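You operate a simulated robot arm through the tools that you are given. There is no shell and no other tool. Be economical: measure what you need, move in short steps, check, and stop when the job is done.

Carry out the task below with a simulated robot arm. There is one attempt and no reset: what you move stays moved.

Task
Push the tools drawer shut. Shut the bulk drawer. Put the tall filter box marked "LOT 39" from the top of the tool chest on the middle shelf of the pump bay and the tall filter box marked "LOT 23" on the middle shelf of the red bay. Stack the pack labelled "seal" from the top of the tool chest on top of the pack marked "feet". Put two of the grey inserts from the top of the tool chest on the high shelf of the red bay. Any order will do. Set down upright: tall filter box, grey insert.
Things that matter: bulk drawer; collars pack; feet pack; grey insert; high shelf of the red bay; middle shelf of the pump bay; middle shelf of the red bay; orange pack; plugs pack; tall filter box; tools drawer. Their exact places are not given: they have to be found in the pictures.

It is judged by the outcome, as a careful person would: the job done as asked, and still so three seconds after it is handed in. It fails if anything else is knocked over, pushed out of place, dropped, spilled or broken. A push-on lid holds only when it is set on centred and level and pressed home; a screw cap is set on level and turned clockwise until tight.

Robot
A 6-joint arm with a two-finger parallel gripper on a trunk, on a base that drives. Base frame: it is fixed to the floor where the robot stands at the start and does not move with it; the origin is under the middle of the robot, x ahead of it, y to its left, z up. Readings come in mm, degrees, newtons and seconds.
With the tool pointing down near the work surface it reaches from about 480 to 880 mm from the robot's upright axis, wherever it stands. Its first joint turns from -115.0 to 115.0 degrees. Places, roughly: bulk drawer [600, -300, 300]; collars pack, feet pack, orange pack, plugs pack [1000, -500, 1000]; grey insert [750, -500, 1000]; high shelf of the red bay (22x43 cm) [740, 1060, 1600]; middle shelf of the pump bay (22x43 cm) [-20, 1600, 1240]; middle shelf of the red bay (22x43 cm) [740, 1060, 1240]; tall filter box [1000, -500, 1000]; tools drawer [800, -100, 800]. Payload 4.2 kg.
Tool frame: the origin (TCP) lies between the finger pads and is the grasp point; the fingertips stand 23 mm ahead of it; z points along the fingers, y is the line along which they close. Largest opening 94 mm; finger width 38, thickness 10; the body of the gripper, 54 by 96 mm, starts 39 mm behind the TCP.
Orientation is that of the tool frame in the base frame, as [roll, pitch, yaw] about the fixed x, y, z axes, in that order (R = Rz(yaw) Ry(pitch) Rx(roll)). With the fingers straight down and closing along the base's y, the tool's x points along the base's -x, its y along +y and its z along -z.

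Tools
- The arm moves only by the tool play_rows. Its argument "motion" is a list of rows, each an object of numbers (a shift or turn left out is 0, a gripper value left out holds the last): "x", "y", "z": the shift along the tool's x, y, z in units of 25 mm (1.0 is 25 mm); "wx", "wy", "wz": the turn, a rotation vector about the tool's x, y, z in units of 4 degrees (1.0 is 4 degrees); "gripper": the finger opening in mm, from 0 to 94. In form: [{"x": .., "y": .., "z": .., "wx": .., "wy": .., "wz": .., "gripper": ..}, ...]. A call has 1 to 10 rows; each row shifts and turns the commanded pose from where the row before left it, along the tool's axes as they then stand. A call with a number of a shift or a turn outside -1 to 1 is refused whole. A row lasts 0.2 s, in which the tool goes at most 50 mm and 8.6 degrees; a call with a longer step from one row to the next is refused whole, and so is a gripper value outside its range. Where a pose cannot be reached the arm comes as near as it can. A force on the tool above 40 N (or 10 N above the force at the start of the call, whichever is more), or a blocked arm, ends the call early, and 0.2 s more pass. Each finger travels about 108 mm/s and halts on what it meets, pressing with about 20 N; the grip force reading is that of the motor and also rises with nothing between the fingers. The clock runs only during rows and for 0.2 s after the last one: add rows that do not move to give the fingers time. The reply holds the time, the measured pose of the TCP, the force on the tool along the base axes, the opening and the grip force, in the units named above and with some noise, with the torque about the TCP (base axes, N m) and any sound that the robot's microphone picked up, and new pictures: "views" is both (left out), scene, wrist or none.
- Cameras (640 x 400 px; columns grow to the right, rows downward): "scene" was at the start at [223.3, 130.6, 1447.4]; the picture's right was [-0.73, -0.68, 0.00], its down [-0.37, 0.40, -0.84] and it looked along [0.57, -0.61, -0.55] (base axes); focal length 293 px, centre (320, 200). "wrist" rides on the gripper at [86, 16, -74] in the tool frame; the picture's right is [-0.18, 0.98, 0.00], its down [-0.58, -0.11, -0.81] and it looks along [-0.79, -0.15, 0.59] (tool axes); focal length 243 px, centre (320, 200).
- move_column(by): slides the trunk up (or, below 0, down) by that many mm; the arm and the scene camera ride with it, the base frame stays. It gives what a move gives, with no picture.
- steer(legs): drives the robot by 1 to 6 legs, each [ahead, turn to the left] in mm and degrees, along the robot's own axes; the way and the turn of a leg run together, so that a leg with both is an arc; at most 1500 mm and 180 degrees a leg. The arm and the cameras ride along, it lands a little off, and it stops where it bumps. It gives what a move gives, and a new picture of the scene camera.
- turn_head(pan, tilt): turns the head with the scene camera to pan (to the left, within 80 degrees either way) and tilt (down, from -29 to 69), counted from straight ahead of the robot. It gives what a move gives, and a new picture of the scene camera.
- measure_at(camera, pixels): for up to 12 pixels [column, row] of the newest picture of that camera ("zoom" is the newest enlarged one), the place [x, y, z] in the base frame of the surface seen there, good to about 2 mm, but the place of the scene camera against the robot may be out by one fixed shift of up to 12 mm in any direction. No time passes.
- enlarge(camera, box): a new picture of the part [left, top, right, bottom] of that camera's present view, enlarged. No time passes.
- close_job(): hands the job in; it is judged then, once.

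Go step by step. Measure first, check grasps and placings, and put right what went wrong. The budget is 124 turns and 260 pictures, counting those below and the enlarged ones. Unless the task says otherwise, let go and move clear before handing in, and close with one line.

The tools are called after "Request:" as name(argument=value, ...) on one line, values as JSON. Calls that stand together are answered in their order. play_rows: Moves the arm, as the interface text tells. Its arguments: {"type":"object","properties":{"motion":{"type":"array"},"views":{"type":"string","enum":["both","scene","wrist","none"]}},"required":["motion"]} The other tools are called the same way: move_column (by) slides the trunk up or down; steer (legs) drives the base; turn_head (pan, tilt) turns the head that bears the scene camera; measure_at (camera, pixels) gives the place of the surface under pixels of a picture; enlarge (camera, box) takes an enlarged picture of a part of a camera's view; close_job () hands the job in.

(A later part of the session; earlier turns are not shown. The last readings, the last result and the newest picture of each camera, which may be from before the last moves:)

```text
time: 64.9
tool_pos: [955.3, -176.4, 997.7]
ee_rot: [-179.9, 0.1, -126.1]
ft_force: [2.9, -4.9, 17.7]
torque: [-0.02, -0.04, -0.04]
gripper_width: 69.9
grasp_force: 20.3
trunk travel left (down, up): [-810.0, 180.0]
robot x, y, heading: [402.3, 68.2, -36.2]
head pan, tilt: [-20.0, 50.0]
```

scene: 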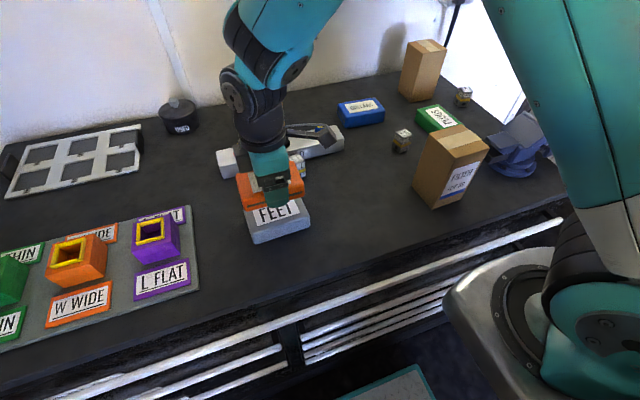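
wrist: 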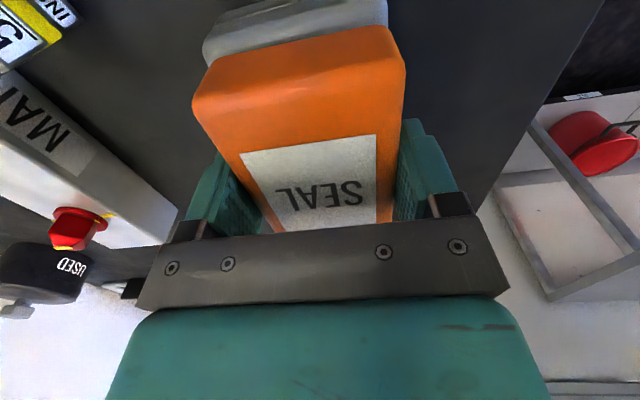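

Contact felt (17.7 N). Release and rise, turning the wrist back.

Request:
play_rows(motion=[{"z": -0.04, "gripper": 94}, {}, {}, {"z": -0.5}, {"z": -1}, {"z": -1}, {"z": -1}, {"z": -1, "wz": 1}, {"z": -1, "wz": 1}, {"z": -1, "wz": 1}], views="scene")

Request:
play_rows(motion=[{"wz": 1}, {"wz": 1}, {"wz": 1}, {"wz": 1}, {"wz": 1}, {"wz": 1}, {"wz": 1}, {"wz": 1}, {"wz": 1}, {"wz": 1}], views="none")

Request:
play_rows(motion=[{"wz": 1}, {"wz": 1}, {"wz": 1}, {"wz": 1}, {"wz": 1}, {"wz": 1}, {"wz": 1}, {"wz": 1}, {"wz": 1}, {"wz": 0.5}], views="scene")

```text
time: 67.1
tool_pos: [955.9, -173.5, 1158.9]
ee_rot: [179.9, 0.0, -137.9]
ft_force: [0.6, 0.4, -0.1]
torque: [-0.03, 0.0, 0.01]
gripper_width: 94.1
grasp_force: 0.0
trunk travel left (down, up): [-810.0, 180.0]
robot x, y, heading: [402.1, 67.6, -36.0]
head pan, tilt: [-20.0, 50.0]
```

scene: 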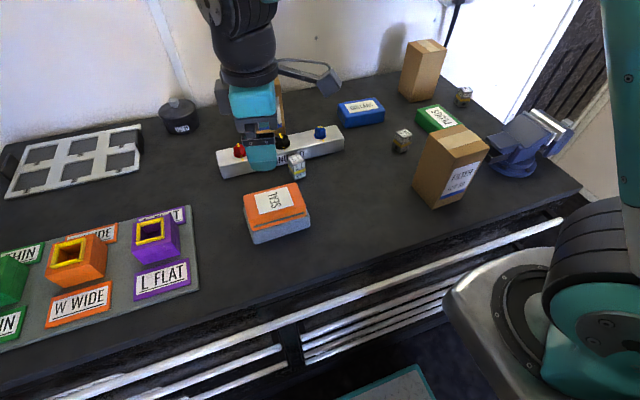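

```text
time: 69.3
tool_pos: [955.9, -175.2, 1159.5]
ee_rot: [179.9, 0.0, -178.0]
ft_force: [0.0, -0.3, 0.7]
torque: [-0.01, 0.05, 0.04]
gripper_width: 94.0
grasp_force: 0.1
trunk travel left (down, up): [-810.0, 180.0]
robot x, y, heading: [402.4, 71.1, -36.0]
head pan, tilt: [-20.0, 50.0]
```

```text
time: 71.5
tool_pos: [955.0, -174.6, 1158.6]
ee_rot: [180.0, 0.0, 144.0]
ft_force: [0.4, 1.0, -0.4]
torque: [-0.01, -0.01, 0.0]
gripper_width: 94.3
grasp_force: 0.2
trunk travel left (down, up): [-810.0, 180.0]
robot x, y, heading: [403.0, 67.9, -36.2]
head pan, tilt: [-20.0, 50.0]
```

scene: 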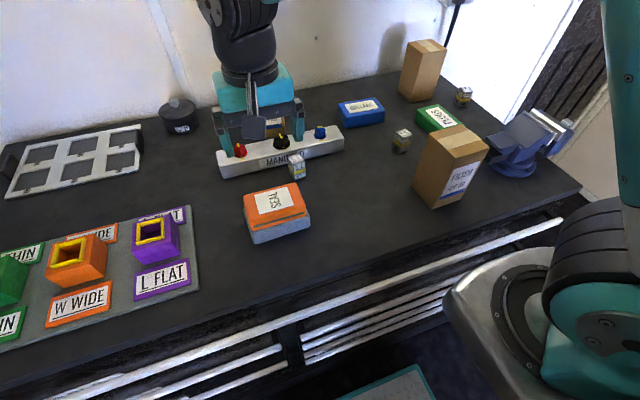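

SEAL sits squarely on FEET. Now LOT 39: back up 150 mm, then tilt the tool to ~67° from vertical while moving right to the box.

Request:
steer(legs=[[-150, 0]])

Request:
play_rows(motion=[{"y": -1, "wy": -1}, {"y": -1, "wy": -1}, {"y": -1, "wy": -1}, {"y": -1, "wy": -1}, {"y": -1, "wy": -1}, {"y": -1, "wy": -1}, {"y": -1, "wy": -1}, {"y": -1, "wy": -1}, {"y": -1, "wy": -1}, {"y": -1, "wy": -1}], views="none")

Request:
play_rows(motion=[{"y": -1, "wy": -1}, {"y": -1, "wy": -1}, {"y": -1, "wy": -1}, {"y": -0.96, "wy": -1}, {"wy": -1}, {"wy": -1}, {"wy": -0.75}], views="both")

```text
time: 72.9
tool_pos: [831.2, -82.4, 1159.0]
ee_rot: [179.9, -0.1, 144.1]
ft_force: [0.1, 0.8, -0.3]
torque: [0.04, 0.01, 0.0]
gripper_width: 93.9
grasp_force: 0.1
trunk travel left (down, up): [-810.0, 180.0]
robot x, y, heading: [276.0, 160.8, -36.0]
head pan, tilt: [-20.0, 50.0]
```

scene: 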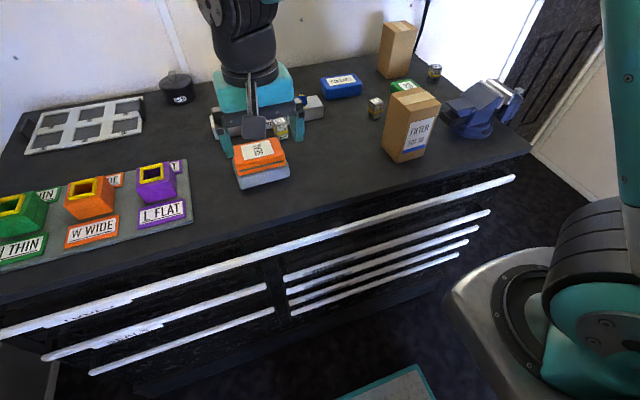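

```text
time: 75.1
tool_pos: [687.2, -284.7, 1156.9]
ee_rot: [179.9, 40.0, 144.2]
ft_force: [-0.3, 0.4, 0.0]
torque: [-0.01, 0.04, -0.01]
gripper_width: 93.8
grasp_force: 0.0
trunk travel left (down, up): [-810.0, 180.0]
robot x, y, heading: [277.3, 157.9, -36.0]
head pan, tilt: [-20.0, 50.0]
```

```text
time: 76.7
tool_pos: [645.1, -394.6, 1165.0]
ee_rot: [-179.9, 67.0, 144.1]
ft_force: [-0.8, 0.1, -0.1]
torque: [0.03, 0.0, 0.03]
gripper_width: 94.1
grasp_force: 0.1
out of reach, approached as far as the arm can: row 1, 2, 5, 6, 7
trunk travel left (down, up): [-810.0, 180.0]
robot x, y, heading: [282.3, 159.1, -36.1]
head pan, tilt: [-20.0, 50.0]
```

scene: 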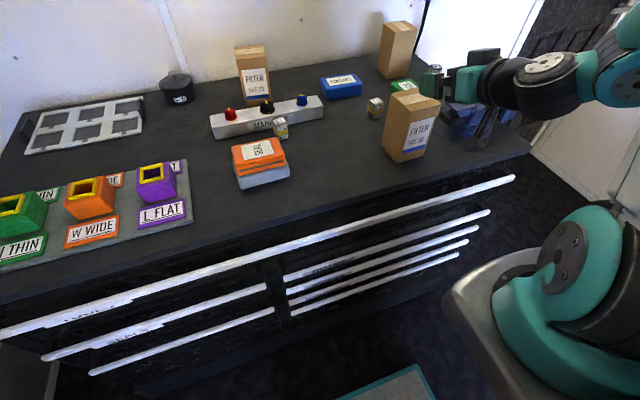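
wrist: 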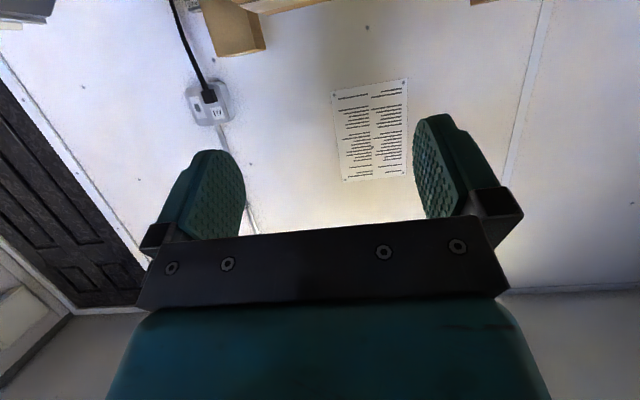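

Request:
steer(legs=[[-30, 0]])

Request:
move_column(by=-112)

Request:
turn_head(pan=-25, tilt=45)

Request:
enlarge(camera="scene", box=[280, 60, 520, 210])

```text
time: 77.5
tool_pos: [619.7, -378.1, 1164.6]
ee_rot: [180.0, 67.0, 144.0]
ft_force: [-0.4, 0.0, 0.1]
torque: [-0.05, 0.01, 0.01]
gripper_width: 93.6
grasp_force: 0.1
trunk travel left (down, up): [-810.0, 180.0]
robot x, y, heading: [253.6, 180.8, -36.2]
head pan, tilt: [-20.0, 50.0]
```

scene: 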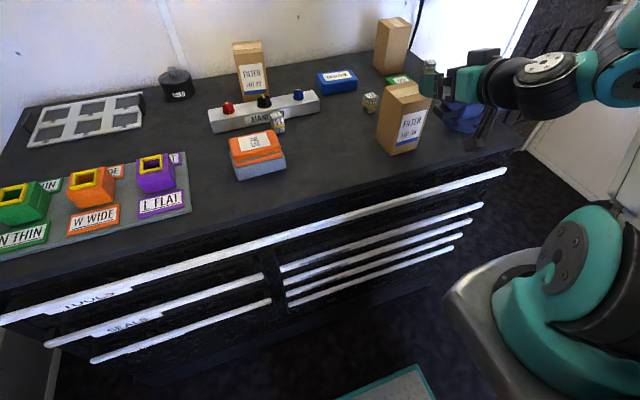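

```text
time: 79.0
tool_pos: [620.4, -377.2, 1052.2]
ee_rot: [179.8, 66.9, 144.1]
ft_force: [-0.2, -0.4, 0.0]
torque: [-0.03, 0.02, 0.03]
gripper_width: 94.0
grasp_force: 0.0
trunk travel left (down, up): [-698.0, 292.0]
robot x, y, heading: [253.6, 177.1, -36.0]
head pan, tilt: [-20.0, 50.0]
```

```text
time: 79.6
tool_pos: [620.7, -376.6, 1051.9]
ee_rot: [179.9, 66.9, 144.1]
ft_force: [0.6, -0.5, -0.5]
torque: [0.01, -0.02, 0.01]
gripper_width: 93.8
grasp_force: 0.0
trunk travel left (down, up): [-698.0, 292.0]
robot x, y, heading: [252.1, 180.9, -35.8]
head pan, tilt: [-25.0, 45.0]
```

scene: 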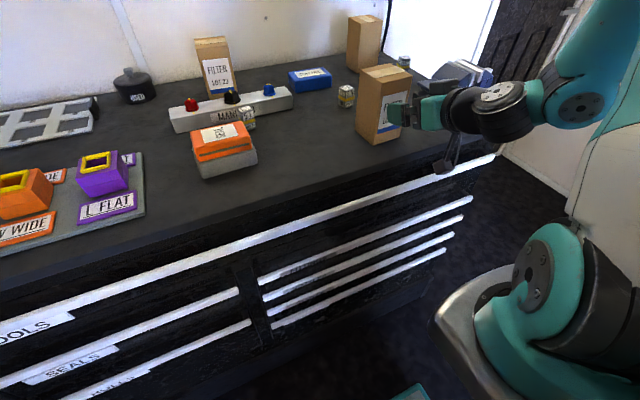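

```text
2.67 times, centred on (400, 135) of scene
```

zoom: 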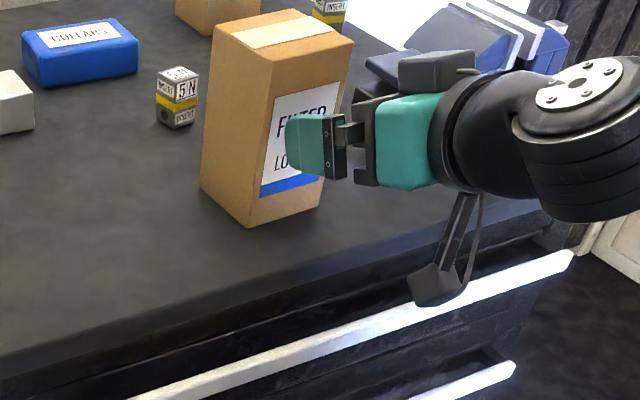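

Request:
measure_at(camera="zoom", pixels=[[215, 35], [270, 58], [350, 42], [290, 15], [250, 220], [205, 185], [318, 200], [355, 110], [300, 118]])

Request:
play_rows(motion=[{}], views="wrist")

```text
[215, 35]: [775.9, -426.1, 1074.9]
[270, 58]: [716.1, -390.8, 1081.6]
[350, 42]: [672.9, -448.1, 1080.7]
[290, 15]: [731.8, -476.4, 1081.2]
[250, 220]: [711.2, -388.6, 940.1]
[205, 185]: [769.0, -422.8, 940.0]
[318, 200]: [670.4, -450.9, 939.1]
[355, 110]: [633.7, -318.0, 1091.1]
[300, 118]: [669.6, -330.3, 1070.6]
```

```text
time: 80.0
tool_pos: [620.4, -376.8, 1052.0]
ee_rot: [-180.0, 66.9, 144.0]
ft_force: [0.1, 0.0, 0.7]
torque: [0.01, -0.01, -0.03]
gripper_width: 93.8
grasp_force: 0.0
trunk travel left (down, up): [-698.0, 292.0]
robot x, y, heading: [251.3, 179.6, -35.7]
head pan, tilt: [-25.0, 45.0]
```

wrist: 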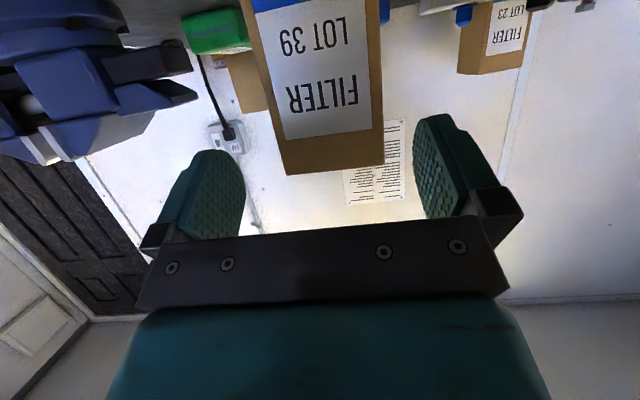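

Request:
measure_at(camera="wrist", pixels=[[286, 170], [382, 162], [378, 60], [258, 60], [320, 100]])

```text
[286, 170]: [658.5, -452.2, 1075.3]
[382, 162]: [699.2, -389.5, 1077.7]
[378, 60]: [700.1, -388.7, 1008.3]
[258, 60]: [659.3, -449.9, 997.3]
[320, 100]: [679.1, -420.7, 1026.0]
```

Wrist: LOT 39 front face at w≈797, centre v≈59; TCP v=60. Advance ~101 mm and grip.

Request:
play_rows(motion=[{"x": -0.391, "z": 0.92}, {"x": -0.391, "z": 0.92}, {"x": -0.391, "z": 0.92}, {"x": -0.391, "z": 0.92}, {"gripper": 94}, {"gripper": 60}, {"gripper": 60}, {"gripper": 60}], views="both")

```text
time: 81.8
tool_pos: [702.2, -437.8, 1050.8]
ee_rot: [180.0, 66.8, 144.1]
ft_force: [3.0, -1.6, 1.5]
torque: [-0.07, -0.39, -0.02]
gripper_width: 79.9
grasp_force: 20.2
trunk travel left (down, up): [-698.0, 292.0]
robot x, y, heading: [250.4, 179.4, -36.2]
head pan, tilt: [-25.0, 45.0]
```

scene: 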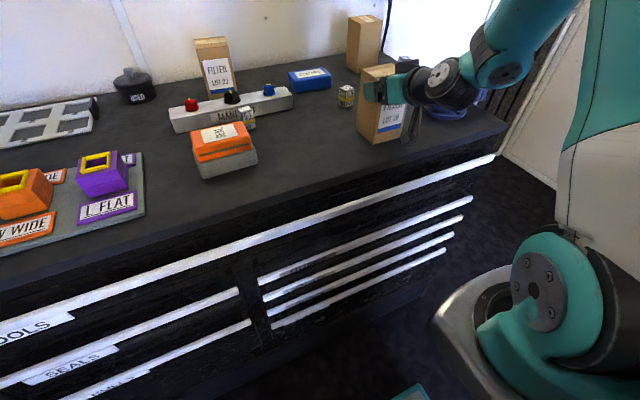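
wrist: 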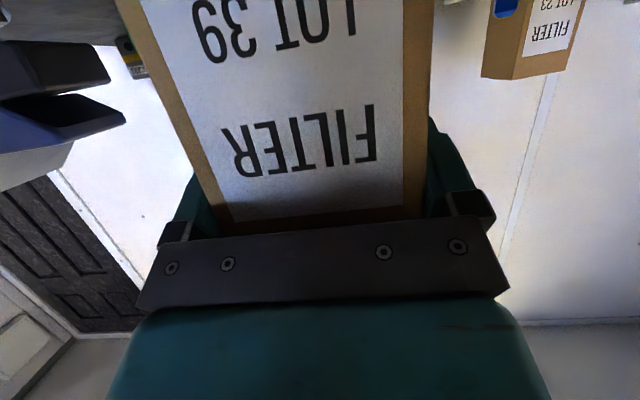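

Gripped LOT 39 (80 mm). Lift slightly with the arm, then raise the trunk and check.

Request:
play_rows(motion=[{"x": -0.46, "z": -0.195}, {"x": -0.92, "z": -0.39}, {"x": -0.92, "z": -0.39}], views="none")

Request:
move_column(by=230)

Request:
play_rows(motion=[{"y": 1}, {"y": 1}, {"y": 1}, {"y": 1}, {"y": 1}, {"y": 1}, {"y": 1}, {"y": 1}, {"y": 1}], views="both")

```text
time: 82.6
tool_pos: [699.7, -437.0, 1114.0]
ee_rot: [179.9, 66.9, 144.0]
ft_force: [0.4, 0.1, -1.3]
torque: [-0.01, 0.02, -0.01]
gripper_width: 79.9
grasp_force: 19.8
trunk travel left (down, up): [-698.0, 292.0]
robot x, y, heading: [254.6, 177.2, -35.9]
head pan, tilt: [-25.0, 45.0]
```

```text
time: 85.0
tool_pos: [700.5, -437.5, 1343.7]
ee_rot: [179.9, 66.8, 144.0]
ft_force: [-0.3, -0.5, -1.2]
torque: [0.01, 0.05, -0.01]
gripper_width: 79.9
grasp_force: 20.3
trunk travel left (down, up): [-928.0, 62.0]
robot x, y, heading: [251.0, 179.4, -36.1]
head pan, tilt: [-25.0, 45.0]
```

```text
time: 87.0
tool_pos: [830.5, -252.4, 1344.0]
ee_rot: [179.8, 66.9, 143.9]
ft_force: [-0.5, -0.6, -1.1]
torque: [0.04, -0.02, 0.01]
gripper_width: 80.0
grasp_force: 20.3
trunk travel left (down, up): [-928.0, 62.0]
robot x, y, heading: [254.0, 178.1, -36.0]
head pan, tilt: [-25.0, 45.0]
```

scene: 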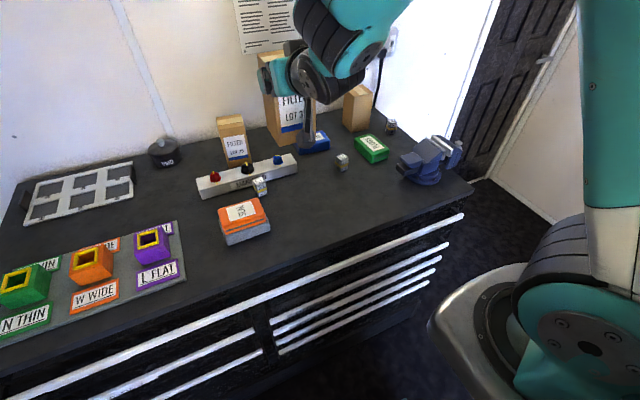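
wrist: 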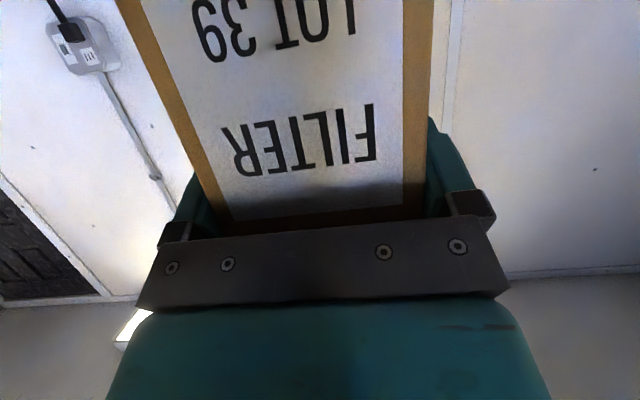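

Box held upright, arm centred. Turn left 90° to face the shelves and look left for the drive.

Request:
steer(legs=[[0, 90]])

Request:
turn_head(pan=75, tilt=30)

```text
time: 91.2
tool_pos: [699.7, 743.0, 1345.4]
ee_rot: [179.9, 67.0, -127.5]
ft_force: [-0.1, 0.6, -2.3]
torque: [-0.02, 0.0, 0.04]
gripper_width: 79.8
grasp_force: 20.3
trunk travel left (down, up): [-928.0, 62.0]
robot x, y, heading: [258.3, 178.4, 52.5]
head pan, tilt: [-25.0, 45.0]
```

scene: 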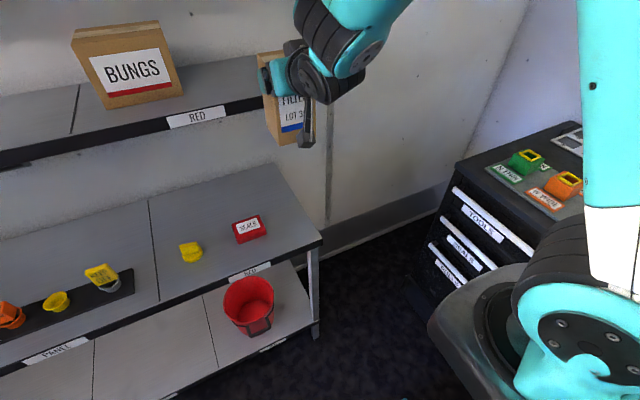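

```text
time: 93.0
tool_pos: [699.5, 743.1, 1344.2]
ee_rot: [179.9, 66.8, -127.6]
ft_force: [-0.2, -0.6, -0.1]
torque: [-0.02, 0.01, 0.03]
gripper_width: 79.9
grasp_force: 20.2
trunk travel left (down, up): [-928.0, 62.0]
robot x, y, heading: [251.3, 178.2, 52.8]
head pan, tilt: [75.0, 30.0]
```

scene: 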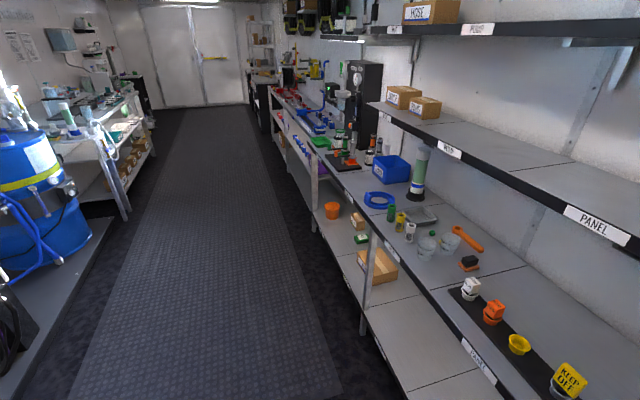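

Request:
measure_at(camera="scene", pixels=[[80, 390], [130, 205], [20, 230], [100, 235], [300, 395], [365, 330], [60, 255], [125, 180]])

```text
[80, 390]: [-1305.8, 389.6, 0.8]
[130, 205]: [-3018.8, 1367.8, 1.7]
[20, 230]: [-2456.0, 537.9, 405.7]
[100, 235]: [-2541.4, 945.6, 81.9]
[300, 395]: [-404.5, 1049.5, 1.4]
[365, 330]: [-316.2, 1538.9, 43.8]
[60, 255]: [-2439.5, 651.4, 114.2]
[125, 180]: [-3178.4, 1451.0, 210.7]
```

The aisle is free (v from −450 to 1000). Turn left, drive 1060 mm along the aisle, and turn back to face the pump bay.

Request:
steer(legs=[[0, 91.2], [1060, 0], [0, -90]])

Request:
turn_head(pan=0, tilt=15)

```text
time: 106.2
tool_pos: [-156.2, 1387.8, 1343.6]
ee_rot: [179.8, 67.0, -128.2]
ft_force: [-0.4, 0.5, -2.7]
torque: [-0.03, -0.01, 0.01]
gripper_width: 79.9
grasp_force: 20.3
trunk travel left (down, up): [-928.0, 62.0]
robot x, y, heading: [-612.3, 825.7, 51.8]
head pan, tilt: [75.0, 30.0]
```

scene: 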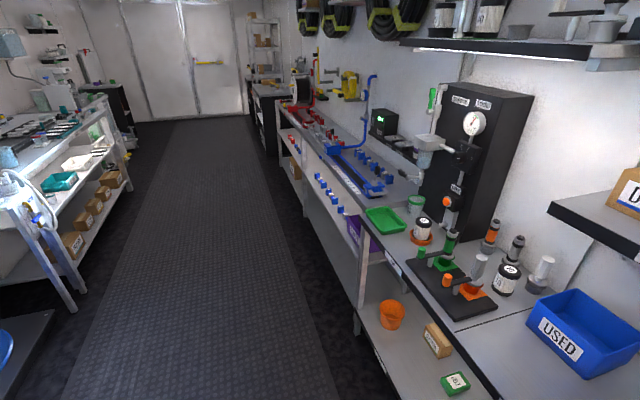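

```text
time: 107.7
tool_pos: [-156.1, 1389.1, 1345.6]
ee_rot: [179.9, 66.9, -128.3]
ft_force: [0.8, 0.2, -2.0]
torque: [-0.02, 0.07, 0.02]
gripper_width: 79.9
grasp_force: 20.3
trunk travel left (down, up): [-928.0, 62.0]
robot x, y, heading: [-608.1, 833.1, 51.5]
head pan, tilt: [0.0, 15.0]
```

scene: 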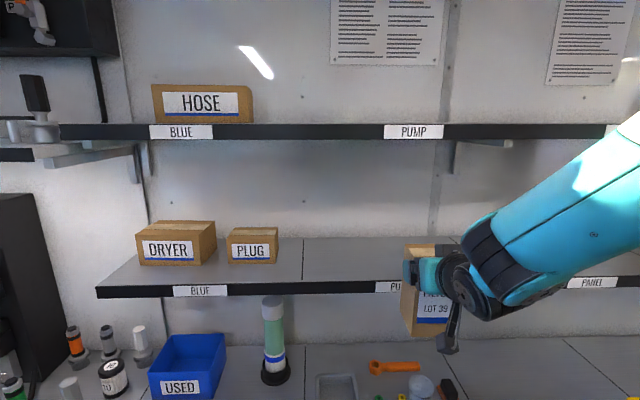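

TCP is at w≈−943, v≈1032, in front of the pump bay. Raise trunk 45 mm, correct heading by 2.4°, and move ahead in two parts.

Request:
move_column(by=48)

Request:
steer(legs=[[0, 2.4], [70, 0]])

Request:
play_rows(motion=[{}], views="wrist")

Request:
measure_at(camera="scene", pixels=[[300, 290], [345, 255], [260, 275], [390, 287], [270, 262]])

```text
time: 108.6
tool_pos: [-156.6, 1388.6, 1391.6]
ee_rot: [179.9, 66.9, -128.3]
ft_force: [-0.5, -0.2, -1.6]
torque: [-0.01, 0.0, 0.01]
gripper_width: 79.8
grasp_force: 19.8
trunk travel left (down, up): [-976.0, 14.0]
robot x, y, heading: [-608.3, 827.2, 51.9]
head pan, tilt: [0.0, 15.0]
```

```text
time: 110.0
tool_pos: [-139.3, 1463.9, 1393.3]
ee_rot: [179.9, 67.0, -125.7]
ft_force: [-0.1, 0.1, -0.8]
torque: [-0.08, 0.03, 0.0]
gripper_width: 79.9
grasp_force: 20.2
trunk travel left (down, up): [-976.0, 14.0]
robot x, y, heading: [-570.4, 884.6, 54.4]
head pan, tilt: [0.0, 15.0]
```

scene: 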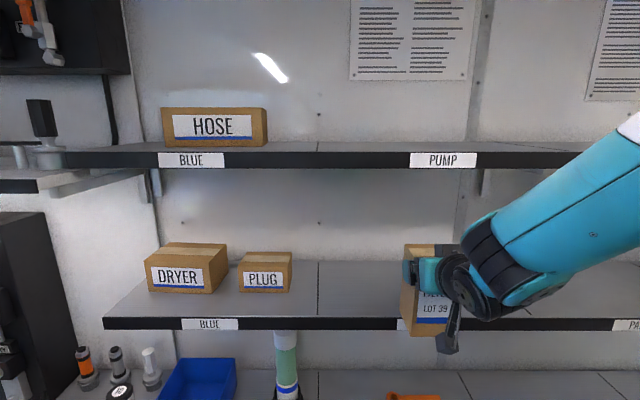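

```text
time: 110.4
tool_pos: [-139.5, 1464.2, 1391.3]
ee_rot: [-180.0, 66.7, -125.7]
ft_force: [-0.4, 0.0, -1.7]
torque: [-0.02, 0.01, 0.01]
gripper_width: 79.8
grasp_force: 20.2
trunk travel left (down, up): [-976.0, 14.0]
robot x, y, heading: [-561.9, 884.7, 54.3]
head pan, tilt: [0.0, 15.0]
```

wrist: 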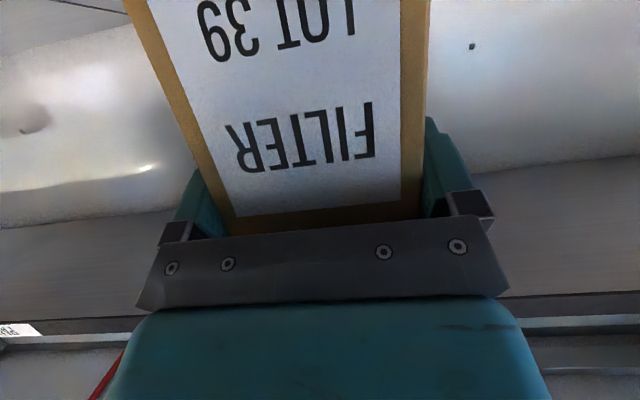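

```text
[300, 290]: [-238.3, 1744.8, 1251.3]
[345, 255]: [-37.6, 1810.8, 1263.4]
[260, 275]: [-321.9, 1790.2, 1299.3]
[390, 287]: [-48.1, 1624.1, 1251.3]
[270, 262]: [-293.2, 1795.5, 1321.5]
```

Clear path over the pump shelf (box bottom ~1272 vs shelf 1251). Drive ahead 155 mm.

Request:
steer(legs=[[155, -0.3]])

Request:
play_rows(motion=[{"x": 0.46, "z": 0.195}, {}], views="both")

```text
time: 111.8
tool_pos: [-42.7, 1588.2, 1392.9]
ee_rot: [179.8, 66.9, -126.2]
ft_force: [-0.2, -0.6, -2.2]
torque: [-0.01, 0.01, 0.0]
gripper_width: 79.7
grasp_force: 20.4
trunk travel left (down, up): [-976.0, 14.0]
robot x, y, heading: [-479.9, 1010.9, 53.7]
head pan, tilt: [0.0, 15.0]
```

scene: 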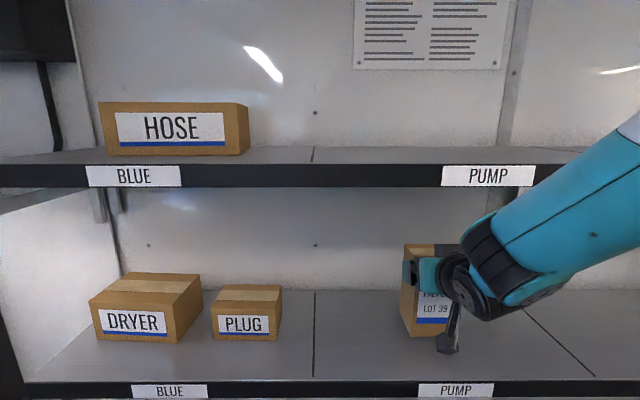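

```text
time: 112.4
tool_pos: [-43.0, 1587.9, 1379.4]
ee_rot: [180.0, 66.9, -126.3]
ft_force: [0.2, -0.3, -1.9]
torque: [0.0, -0.02, 0.0]
gripper_width: 79.8
grasp_force: 20.6
trunk travel left (down, up): [-976.0, 14.0]
robot x, y, heading: [-473.0, 1013.1, 53.7]
head pan, tilt: [0.0, 15.0]
```

scene: 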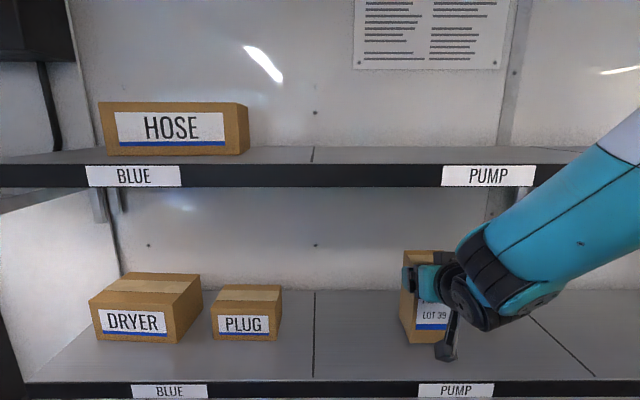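
wrist: 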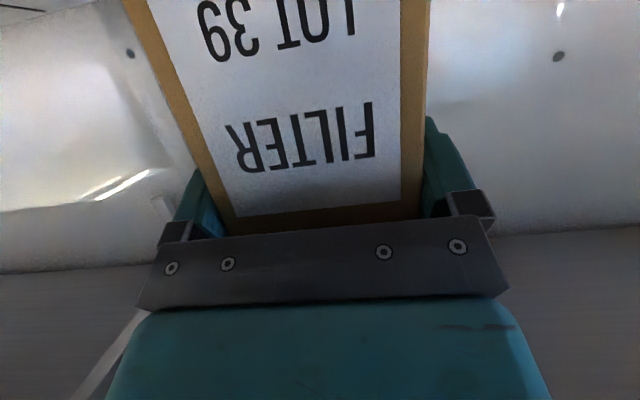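

Request:
play_rows(motion=[{"x": 0.2, "z": 0.085}, {"x": 0.09, "z": 0.04}, {}], views="none")

Request:
play_rows(motion=[{"x": 0.07, "z": 0.03}, {}], views="none")

```text
time: 113.2
tool_pos: [-42.0, 1588.9, 1372.1]
ee_rot: [179.9, 66.9, -126.2]
ft_force: [0.3, 0.8, -1.7]
torque: [-0.04, -0.01, -0.03]
gripper_width: 79.9
grasp_force: 20.2
trunk travel left (down, up): [-976.0, 14.0]
robot x, y, heading: [-475.5, 1010.2, 53.7]
head pan, tilt: [0.0, 15.0]
```

```text
time: 113.8
tool_pos: [-43.8, 1587.9, 1371.2]
ee_rot: [-180.0, 66.9, -126.2]
ft_force: [0.7, -0.8, 3.2]
torque: [0.06, -0.35, -0.09]
gripper_width: 80.0
grasp_force: 20.4
trunk travel left (down, up): [-976.0, 14.0]
robot x, y, heading: [-476.6, 1010.3, 53.6]
head pan, tilt: [0.0, 15.0]
```

Contact (force rose from −1.7 to +3.2 N). Release and withdraw straight back by reversing the tool.

Request:
play_rows(motion=[{"gripper": 94}, {}, {}, {"x": 0.391, "z": -0.92}, {"x": 0.391, "z": -0.92}, {"x": 0.391, "z": -0.92}], views="both")

```text
time: 115.2
tool_pos: [-85.5, 1528.2, 1371.1]
ee_rot: [179.9, 66.9, -126.3]
ft_force: [0.8, -0.3, 0.6]
torque: [-0.01, 0.0, -0.02]
gripper_width: 94.0
grasp_force: 0.1
trunk travel left (down, up): [-976.0, 14.0]
robot x, y, heading: [-475.5, 1011.7, 53.8]
head pan, tilt: [0.0, 15.0]
```

scene: 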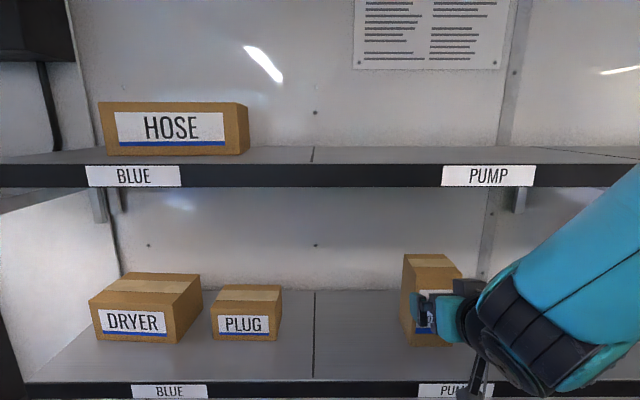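
wrist: 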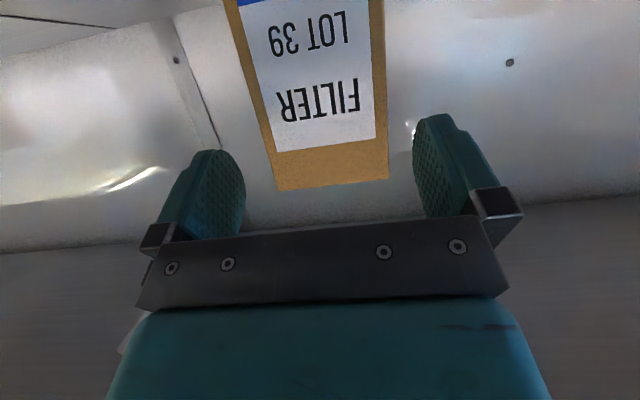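

LOT 39 stands on the pump bay's middle shelf. Now back out and return to the chest for LOT 23.

Request:
steer(legs=[[-200, 0], [0, -89.8], [1200, 0]])

Request:
turn_head(pan=-15, tilt=45)

```text
time: 126.4
tool_pos: [901.9, -281.8, 1372.2]
ee_rot: [179.8, 66.9, 142.7]
ft_force: [-0.6, -0.4, -0.2]
torque: [0.01, -0.01, 0.01]
gripper_width: 93.7
grasp_force: 0.0
trunk travel left (down, up): [-976.0, 14.0]
robot x, y, heading: [391.8, 116.7, -37.1]
head pan, tilt: [0.0, 15.0]
```

scene: 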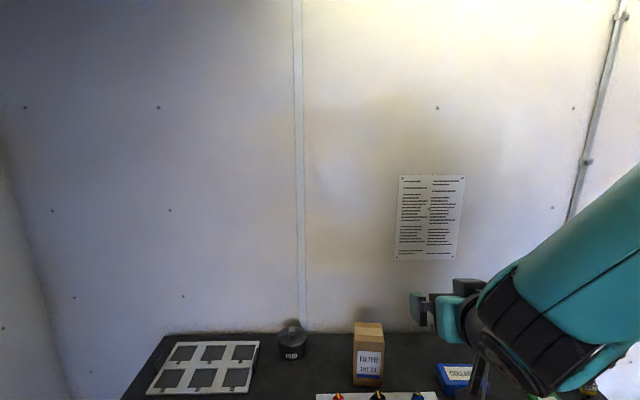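

```text
time: 127.4
tool_pos: [902.5, -283.0, 1373.4]
ee_rot: [179.9, 67.0, 142.8]
ft_force: [0.0, 0.7, -0.6]
torque: [0.02, 0.03, -0.02]
gripper_width: 94.2
grasp_force: 0.0
trunk travel left (down, up): [-976.0, 14.0]
robot x, y, heading: [390.9, 117.5, -37.1]
head pan, tilt: [-15.0, 45.0]
```

scene: 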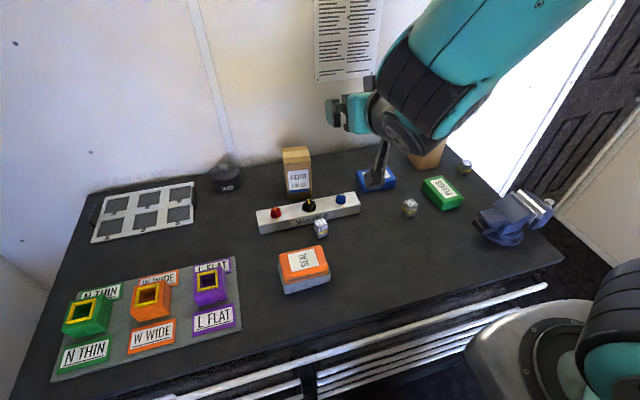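

Robot back at w≈247, v≈325. Trim heading, lower the trunk to z≈1130 and take a wrist look at LOT 23.

Request:
steer(legs=[[20, 1.1]])

Request:
move_column(by=-240)

Request:
play_rows(motion=[{"y": 0.9, "x": -0.391, "z": 0.92}, {"y": 0.9, "x": -0.391, "z": 0.92}, {"x": -0.391, "z": 0.92}], views="both")

```text
time: 128.2
tool_pos: [925.7, -284.7, 1373.6]
ee_rot: [179.9, 66.9, 143.9]
ft_force: [0.1, 0.3, 0.4]
torque: [0.0, -0.03, -0.01]
gripper_width: 94.1
grasp_force: 0.1
trunk travel left (down, up): [-976.0, 14.0]
robot x, y, heading: [409.7, 106.4, -35.9]
head pan, tilt: [-15.0, 45.0]
```

scene: 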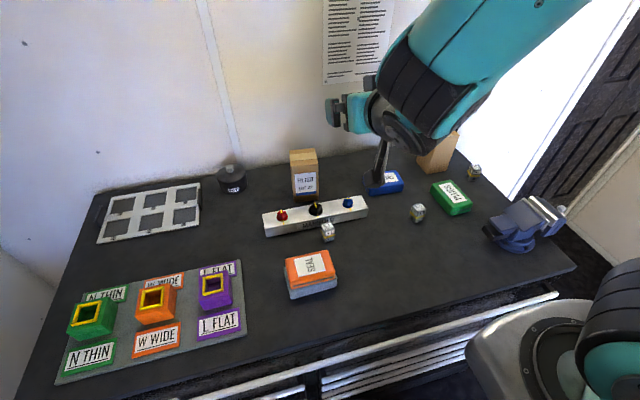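

```text
time: 130.7
tool_pos: [924.9, -285.6, 1131.5]
ee_rot: [179.9, 66.9, 143.9]
ft_force: [-1.5, 0.4, 0.1]
torque: [0.04, 0.04, 0.01]
gripper_width: 94.2
grasp_force: 0.0
trunk travel left (down, up): [-736.0, 254.0]
robot x, y, heading: [410.2, 104.5, -36.2]
head pan, tilt: [-15.0, 45.0]
```

```text
time: 131.5
tool_pos: [1012.8, -293.0, 1132.9]
ee_rot: [179.9, 66.8, 143.9]
ft_force: [0.5, -1.1, 0.0]
torque: [-0.03, 0.02, 0.01]
gripper_width: 94.0
grasp_force: 0.1
trunk travel left (down, up): [-736.0, 254.0]
robot x, y, heading: [410.8, 103.4, -36.0]
head pan, tilt: [-15.0, 45.0]
```

scene: 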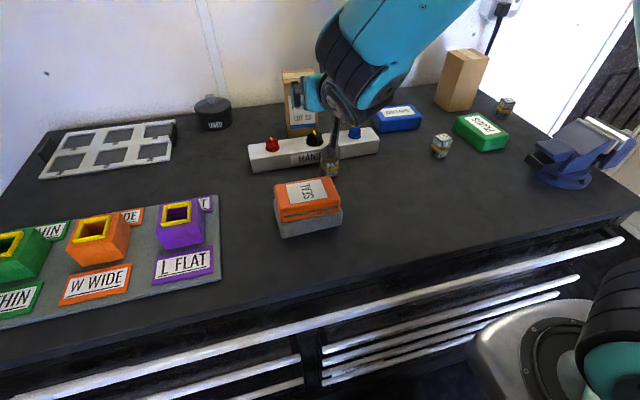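
wrist: 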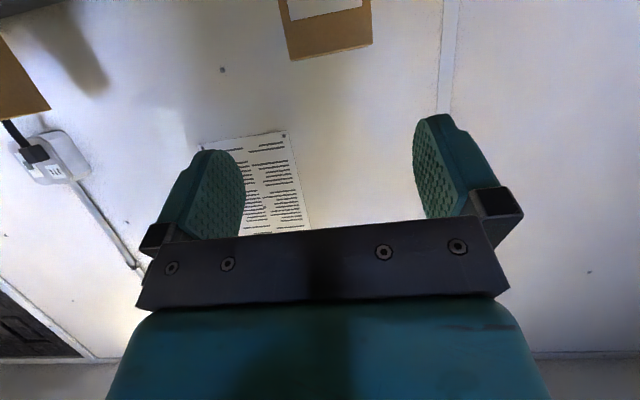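

Request:
measure_at(camera="wrist", pixels=[[294, 56], [370, 43], [368, 10], [284, 12], [330, 40]])

Request:
measure_at(camera="scene", pixels=[[258, 144], [285, 140], [313, 131], [270, 136], [356, 127], [378, 145]])

```text
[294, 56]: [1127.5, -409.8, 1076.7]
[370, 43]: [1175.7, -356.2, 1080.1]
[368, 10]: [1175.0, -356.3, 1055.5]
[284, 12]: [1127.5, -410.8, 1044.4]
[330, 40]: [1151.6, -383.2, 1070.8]
```

```text
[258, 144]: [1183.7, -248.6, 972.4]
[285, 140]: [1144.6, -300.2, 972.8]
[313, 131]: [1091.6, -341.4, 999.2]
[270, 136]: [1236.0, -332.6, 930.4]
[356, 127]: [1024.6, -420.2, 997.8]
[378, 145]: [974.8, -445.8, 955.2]
```

LOT 23's front face is at w≈1157, v≈367, turned about 6°; the black knob (top 1000) sits just before it. I'll use a 45° tilt so the wrist camera clears the knob, drive 60 mm closer, and approach from above.

Request:
steer(legs=[[60, 0]])

Request:
play_rows(motion=[{"wy": 1}, {"wy": 1}, {"wy": 1}, {"wy": 1}, {"wy": 1}, {"wy": 0.5}, {"wx": 0.53, "wz": 0.53}, {"wx": 0.53, "wz": 0.53}], views="wrist")

```text
time: 132.4
tool_pos: [1063.6, -328.3, 1133.2]
ee_rot: [179.9, 66.9, 143.9]
ft_force: [-0.1, 0.3, 0.5]
torque: [0.01, 0.02, 0.03]
gripper_width: 94.1
grasp_force: 0.0
trunk travel left (down, up): [-736.0, 254.0]
robot x, y, heading: [462.1, 68.4, -35.9]
head pan, tilt: [-15.0, 45.0]
```

scene: 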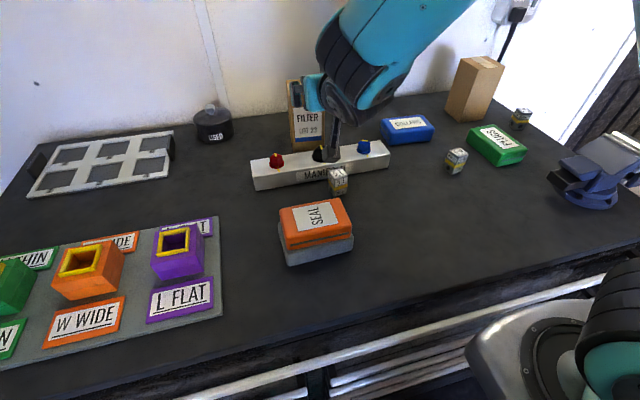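

```text
time: 134.2
tool_pos: [1062.4, -328.7, 1133.2]
ee_rot: [180.0, 44.9, 137.9]
ft_force: [-0.5, 0.3, 0.4]
torque: [0.04, -0.01, -0.02]
gripper_width: 93.9
grasp_force: 0.1
trunk travel left (down, up): [-736.0, 254.0]
robot x, y, heading: [459.3, 66.1, -36.0]
head pan, tilt: [-15.0, 45.0]
```

wrist: 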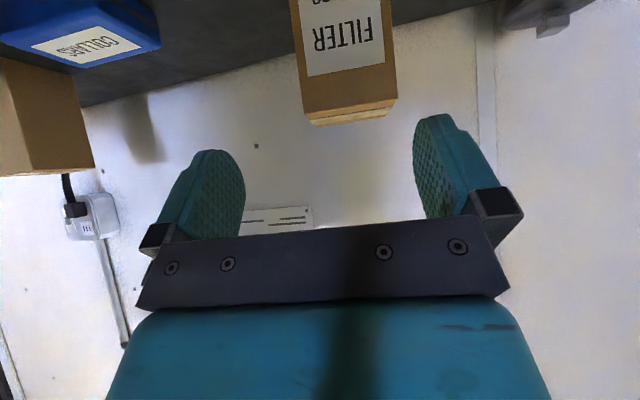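

Request:
measure_at(camera="wrist", pixels=[[306, 106], [396, 94], [312, 123], [390, 112], [385, 40], [297, 40]])

```text
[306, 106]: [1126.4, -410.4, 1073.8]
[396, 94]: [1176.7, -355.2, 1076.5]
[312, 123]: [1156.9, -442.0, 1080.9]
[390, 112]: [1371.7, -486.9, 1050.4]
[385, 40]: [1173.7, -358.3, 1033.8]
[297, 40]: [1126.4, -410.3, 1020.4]
```

Now advance 126 mm along the box axis with 20 mm left, then lower 74 mm.

Request:
play_rows(motion=[{"x": -0.595, "z": 0.595, "y": 0.39}, {"x": -0.595, "z": 0.595, "y": 0.39}, {"x": -0.595, "z": 0.595}, {"x": -0.595, "z": 0.595}, {"x": -0.595, "z": 0.595}, {"x": -0.595, "z": 0.595}], views="both")

```text
time: 135.7
tool_pos: [1169.9, -400.6, 1131.5]
ee_rot: [-180.0, 44.9, 137.9]
ft_force: [0.4, -0.2, 1.0]
torque: [0.02, -0.03, -0.01]
gripper_width: 94.1
grasp_force: 0.0
trunk travel left (down, up): [-736.0, 254.0]
robot x, y, heading: [457.8, 68.2, -36.1]
head pan, tilt: [-15.0, 45.0]
```

scene: 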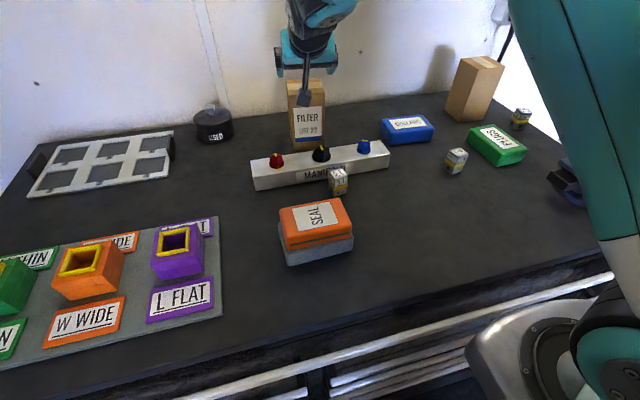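
wrist: 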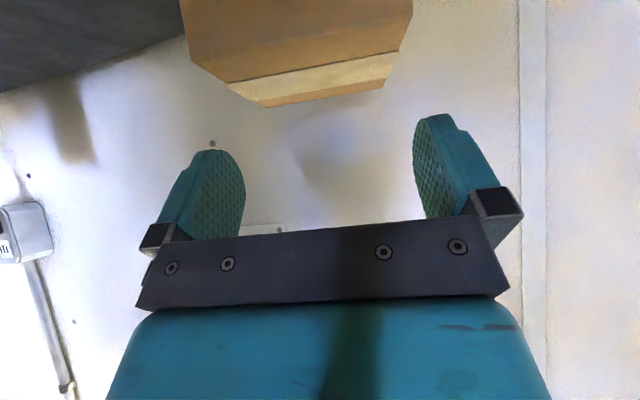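

Request:
play_rows(motion=[{"x": 0.7, "z": 0.7}, {"x": 0.7, "z": 0.7}, {"x": 0.69, "z": 0.69}, {"gripper": 94}, {"gripper": 60}, {"gripper": 60}, {"gripper": 60}], views="both")

```text
time: 137.2
tool_pos: [1170.2, -399.3, 1057.6]
ee_rot: [-180.0, 44.9, 137.9]
ft_force: [0.3, -1.7, 0.8]
torque: [-0.23, -0.13, -0.15]
gripper_width: 79.7
grasp_force: 20.4
trunk travel left (down, up): [-736.0, 254.0]
robot x, y, heading: [462.5, 65.9, -35.9]
head pan, tilt: [-15.0, 45.0]
```

scene: 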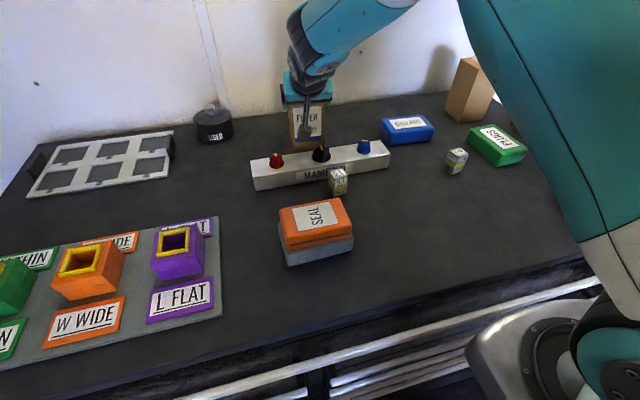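
wrist: 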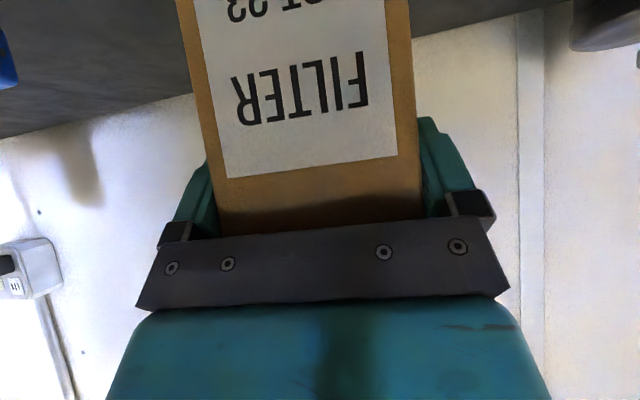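

LOT 23 gripped (80 mm). Lift, raise the trunk, then retract the arm and square the yaw.

Request:
play_rows(motion=[{"x": -0.5, "z": -0.5}, {"x": -0.707, "z": -0.707}, {"x": -0.707, "z": -0.707}, {"x": -0.5, "z": -0.5}], views="none")

Request:
move_column(by=250)

Request:
play_rows(motion=[{"x": 0.707, "z": -0.707, "wx": -0.53, "wz": -0.53}, {"x": 0.707, "z": -0.707, "wx": -0.53, "wz": -0.53}, {"x": 0.707, "z": -0.707}, {"x": 0.707, "z": -0.707}, {"x": 0.707, "z": -0.707}, {"x": 0.707, "z": -0.707}, {"x": 0.707, "z": -0.707}, {"x": 0.707, "z": -0.707}], views="both")

```text
time: 138.2
tool_pos: [1170.3, -399.2, 1144.4]
ee_rot: [-179.9, 44.9, 138.0]
ft_force: [0.2, -0.8, -2.3]
torque: [0.02, 0.03, 0.02]
gripper_width: 79.8
grasp_force: 20.4
trunk travel left (down, up): [-736.0, 254.0]
robot x, y, heading: [458.4, 66.7, -35.9]
head pan, tilt: [-15.0, 45.0]
```

```text
time: 140.8
tool_pos: [1171.7, -399.4, 1393.8]
ee_rot: [180.0, 44.9, 138.0]
ft_force: [-0.1, -0.5, -1.8]
torque: [0.0, 0.03, -0.04]
gripper_width: 80.0
grasp_force: 19.8
trunk travel left (down, up): [-986.0, 4.0]
robot x, y, heading: [456.9, 66.8, -36.0]
head pan, tilt: [-15.0, 45.0]
```

```text
time: 142.6
tool_pos: [1011.6, -277.6, 1395.3]
ee_rot: [-180.0, 44.9, 144.0]
ft_force: [0.2, -0.2, -2.3]
torque: [0.02, 0.04, 0.01]
gripper_width: 79.9
grasp_force: 19.8
trunk travel left (down, up): [-986.0, 4.0]
robot x, y, heading: [456.4, 67.0, -36.1]
head pan, tilt: [-15.0, 45.0]
```

scene: 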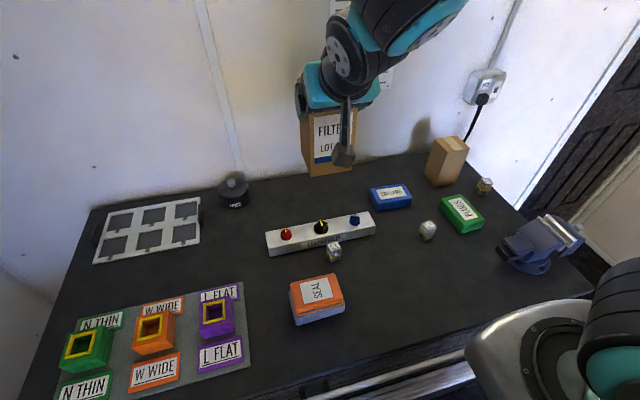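
wrist: 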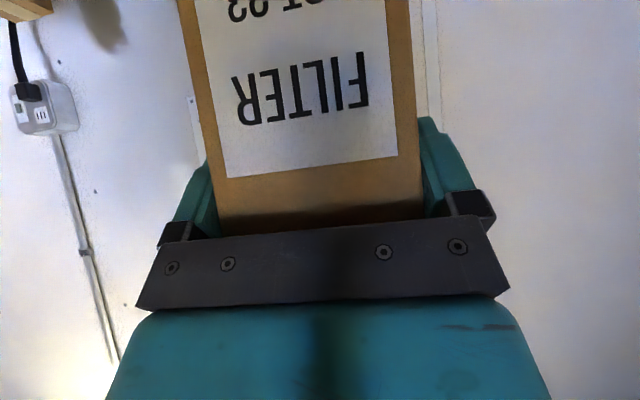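

Held upright. Back up ~200 mm and turn left 90° to face the red bay.

Request:
steer(legs=[[-202, 0], [0, 91]])

Request:
turn_head(pan=-5, tilt=15)

```text
time: 148.1
tool_pos: [632.9, 744.9, 1395.8]
ee_rot: [-179.9, 44.8, -125.4]
ft_force: [-0.1, -0.6, -1.5]
torque: [-0.05, 0.01, -0.02]
gripper_width: 79.9
grasp_force: 20.0
trunk travel left (down, up): [-986.0, 4.0]
robot x, y, heading: [292.6, 184.5, 54.8]
head pan, tilt: [-15.0, 45.0]
```

scene: 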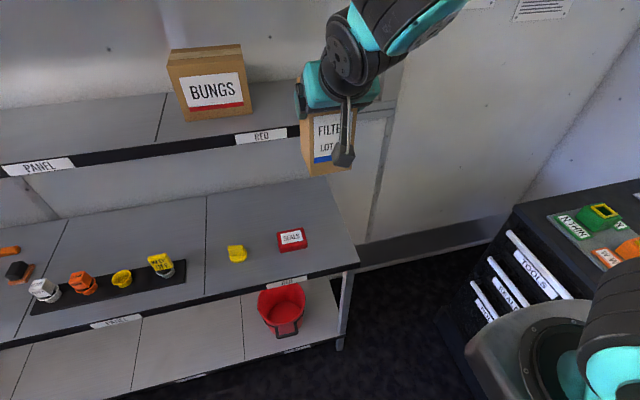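

```text
time: 149.0
tool_pos: [633.2, 743.1, 1395.9]
ee_rot: [180.0, 44.8, -125.4]
ft_force: [-0.5, -0.2, -1.7]
torque: [-0.05, 0.02, -0.03]
gripper_width: 79.7
grasp_force: 20.1
trunk travel left (down, up): [-986.0, 4.0]
robot x, y, heading: [293.4, 187.0, 54.7]
head pan, tilt: [-5.0, 15.0]
```

scene: 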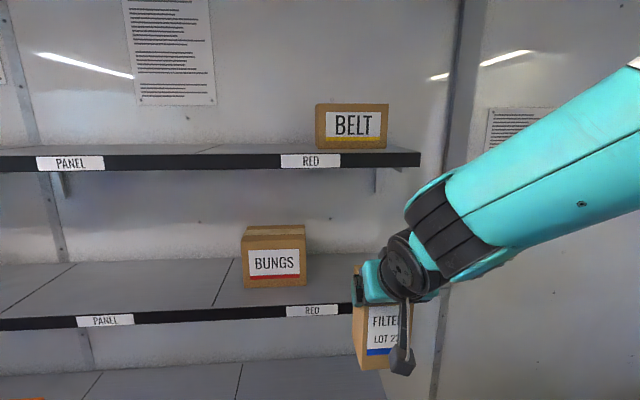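

Request:
measure_at(camera="scene", pixels=[[410, 205], [450, 175], [520, 130], [600, 85], [395, 240], [305, 170], [420, 160], [305, 285], [260, 285]])

```text
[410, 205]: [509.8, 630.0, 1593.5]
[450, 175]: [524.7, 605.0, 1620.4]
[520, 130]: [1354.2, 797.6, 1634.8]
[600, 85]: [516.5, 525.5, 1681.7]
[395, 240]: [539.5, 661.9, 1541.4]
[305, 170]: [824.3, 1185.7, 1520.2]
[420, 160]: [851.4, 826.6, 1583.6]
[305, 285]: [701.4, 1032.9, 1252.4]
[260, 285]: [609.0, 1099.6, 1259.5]
```

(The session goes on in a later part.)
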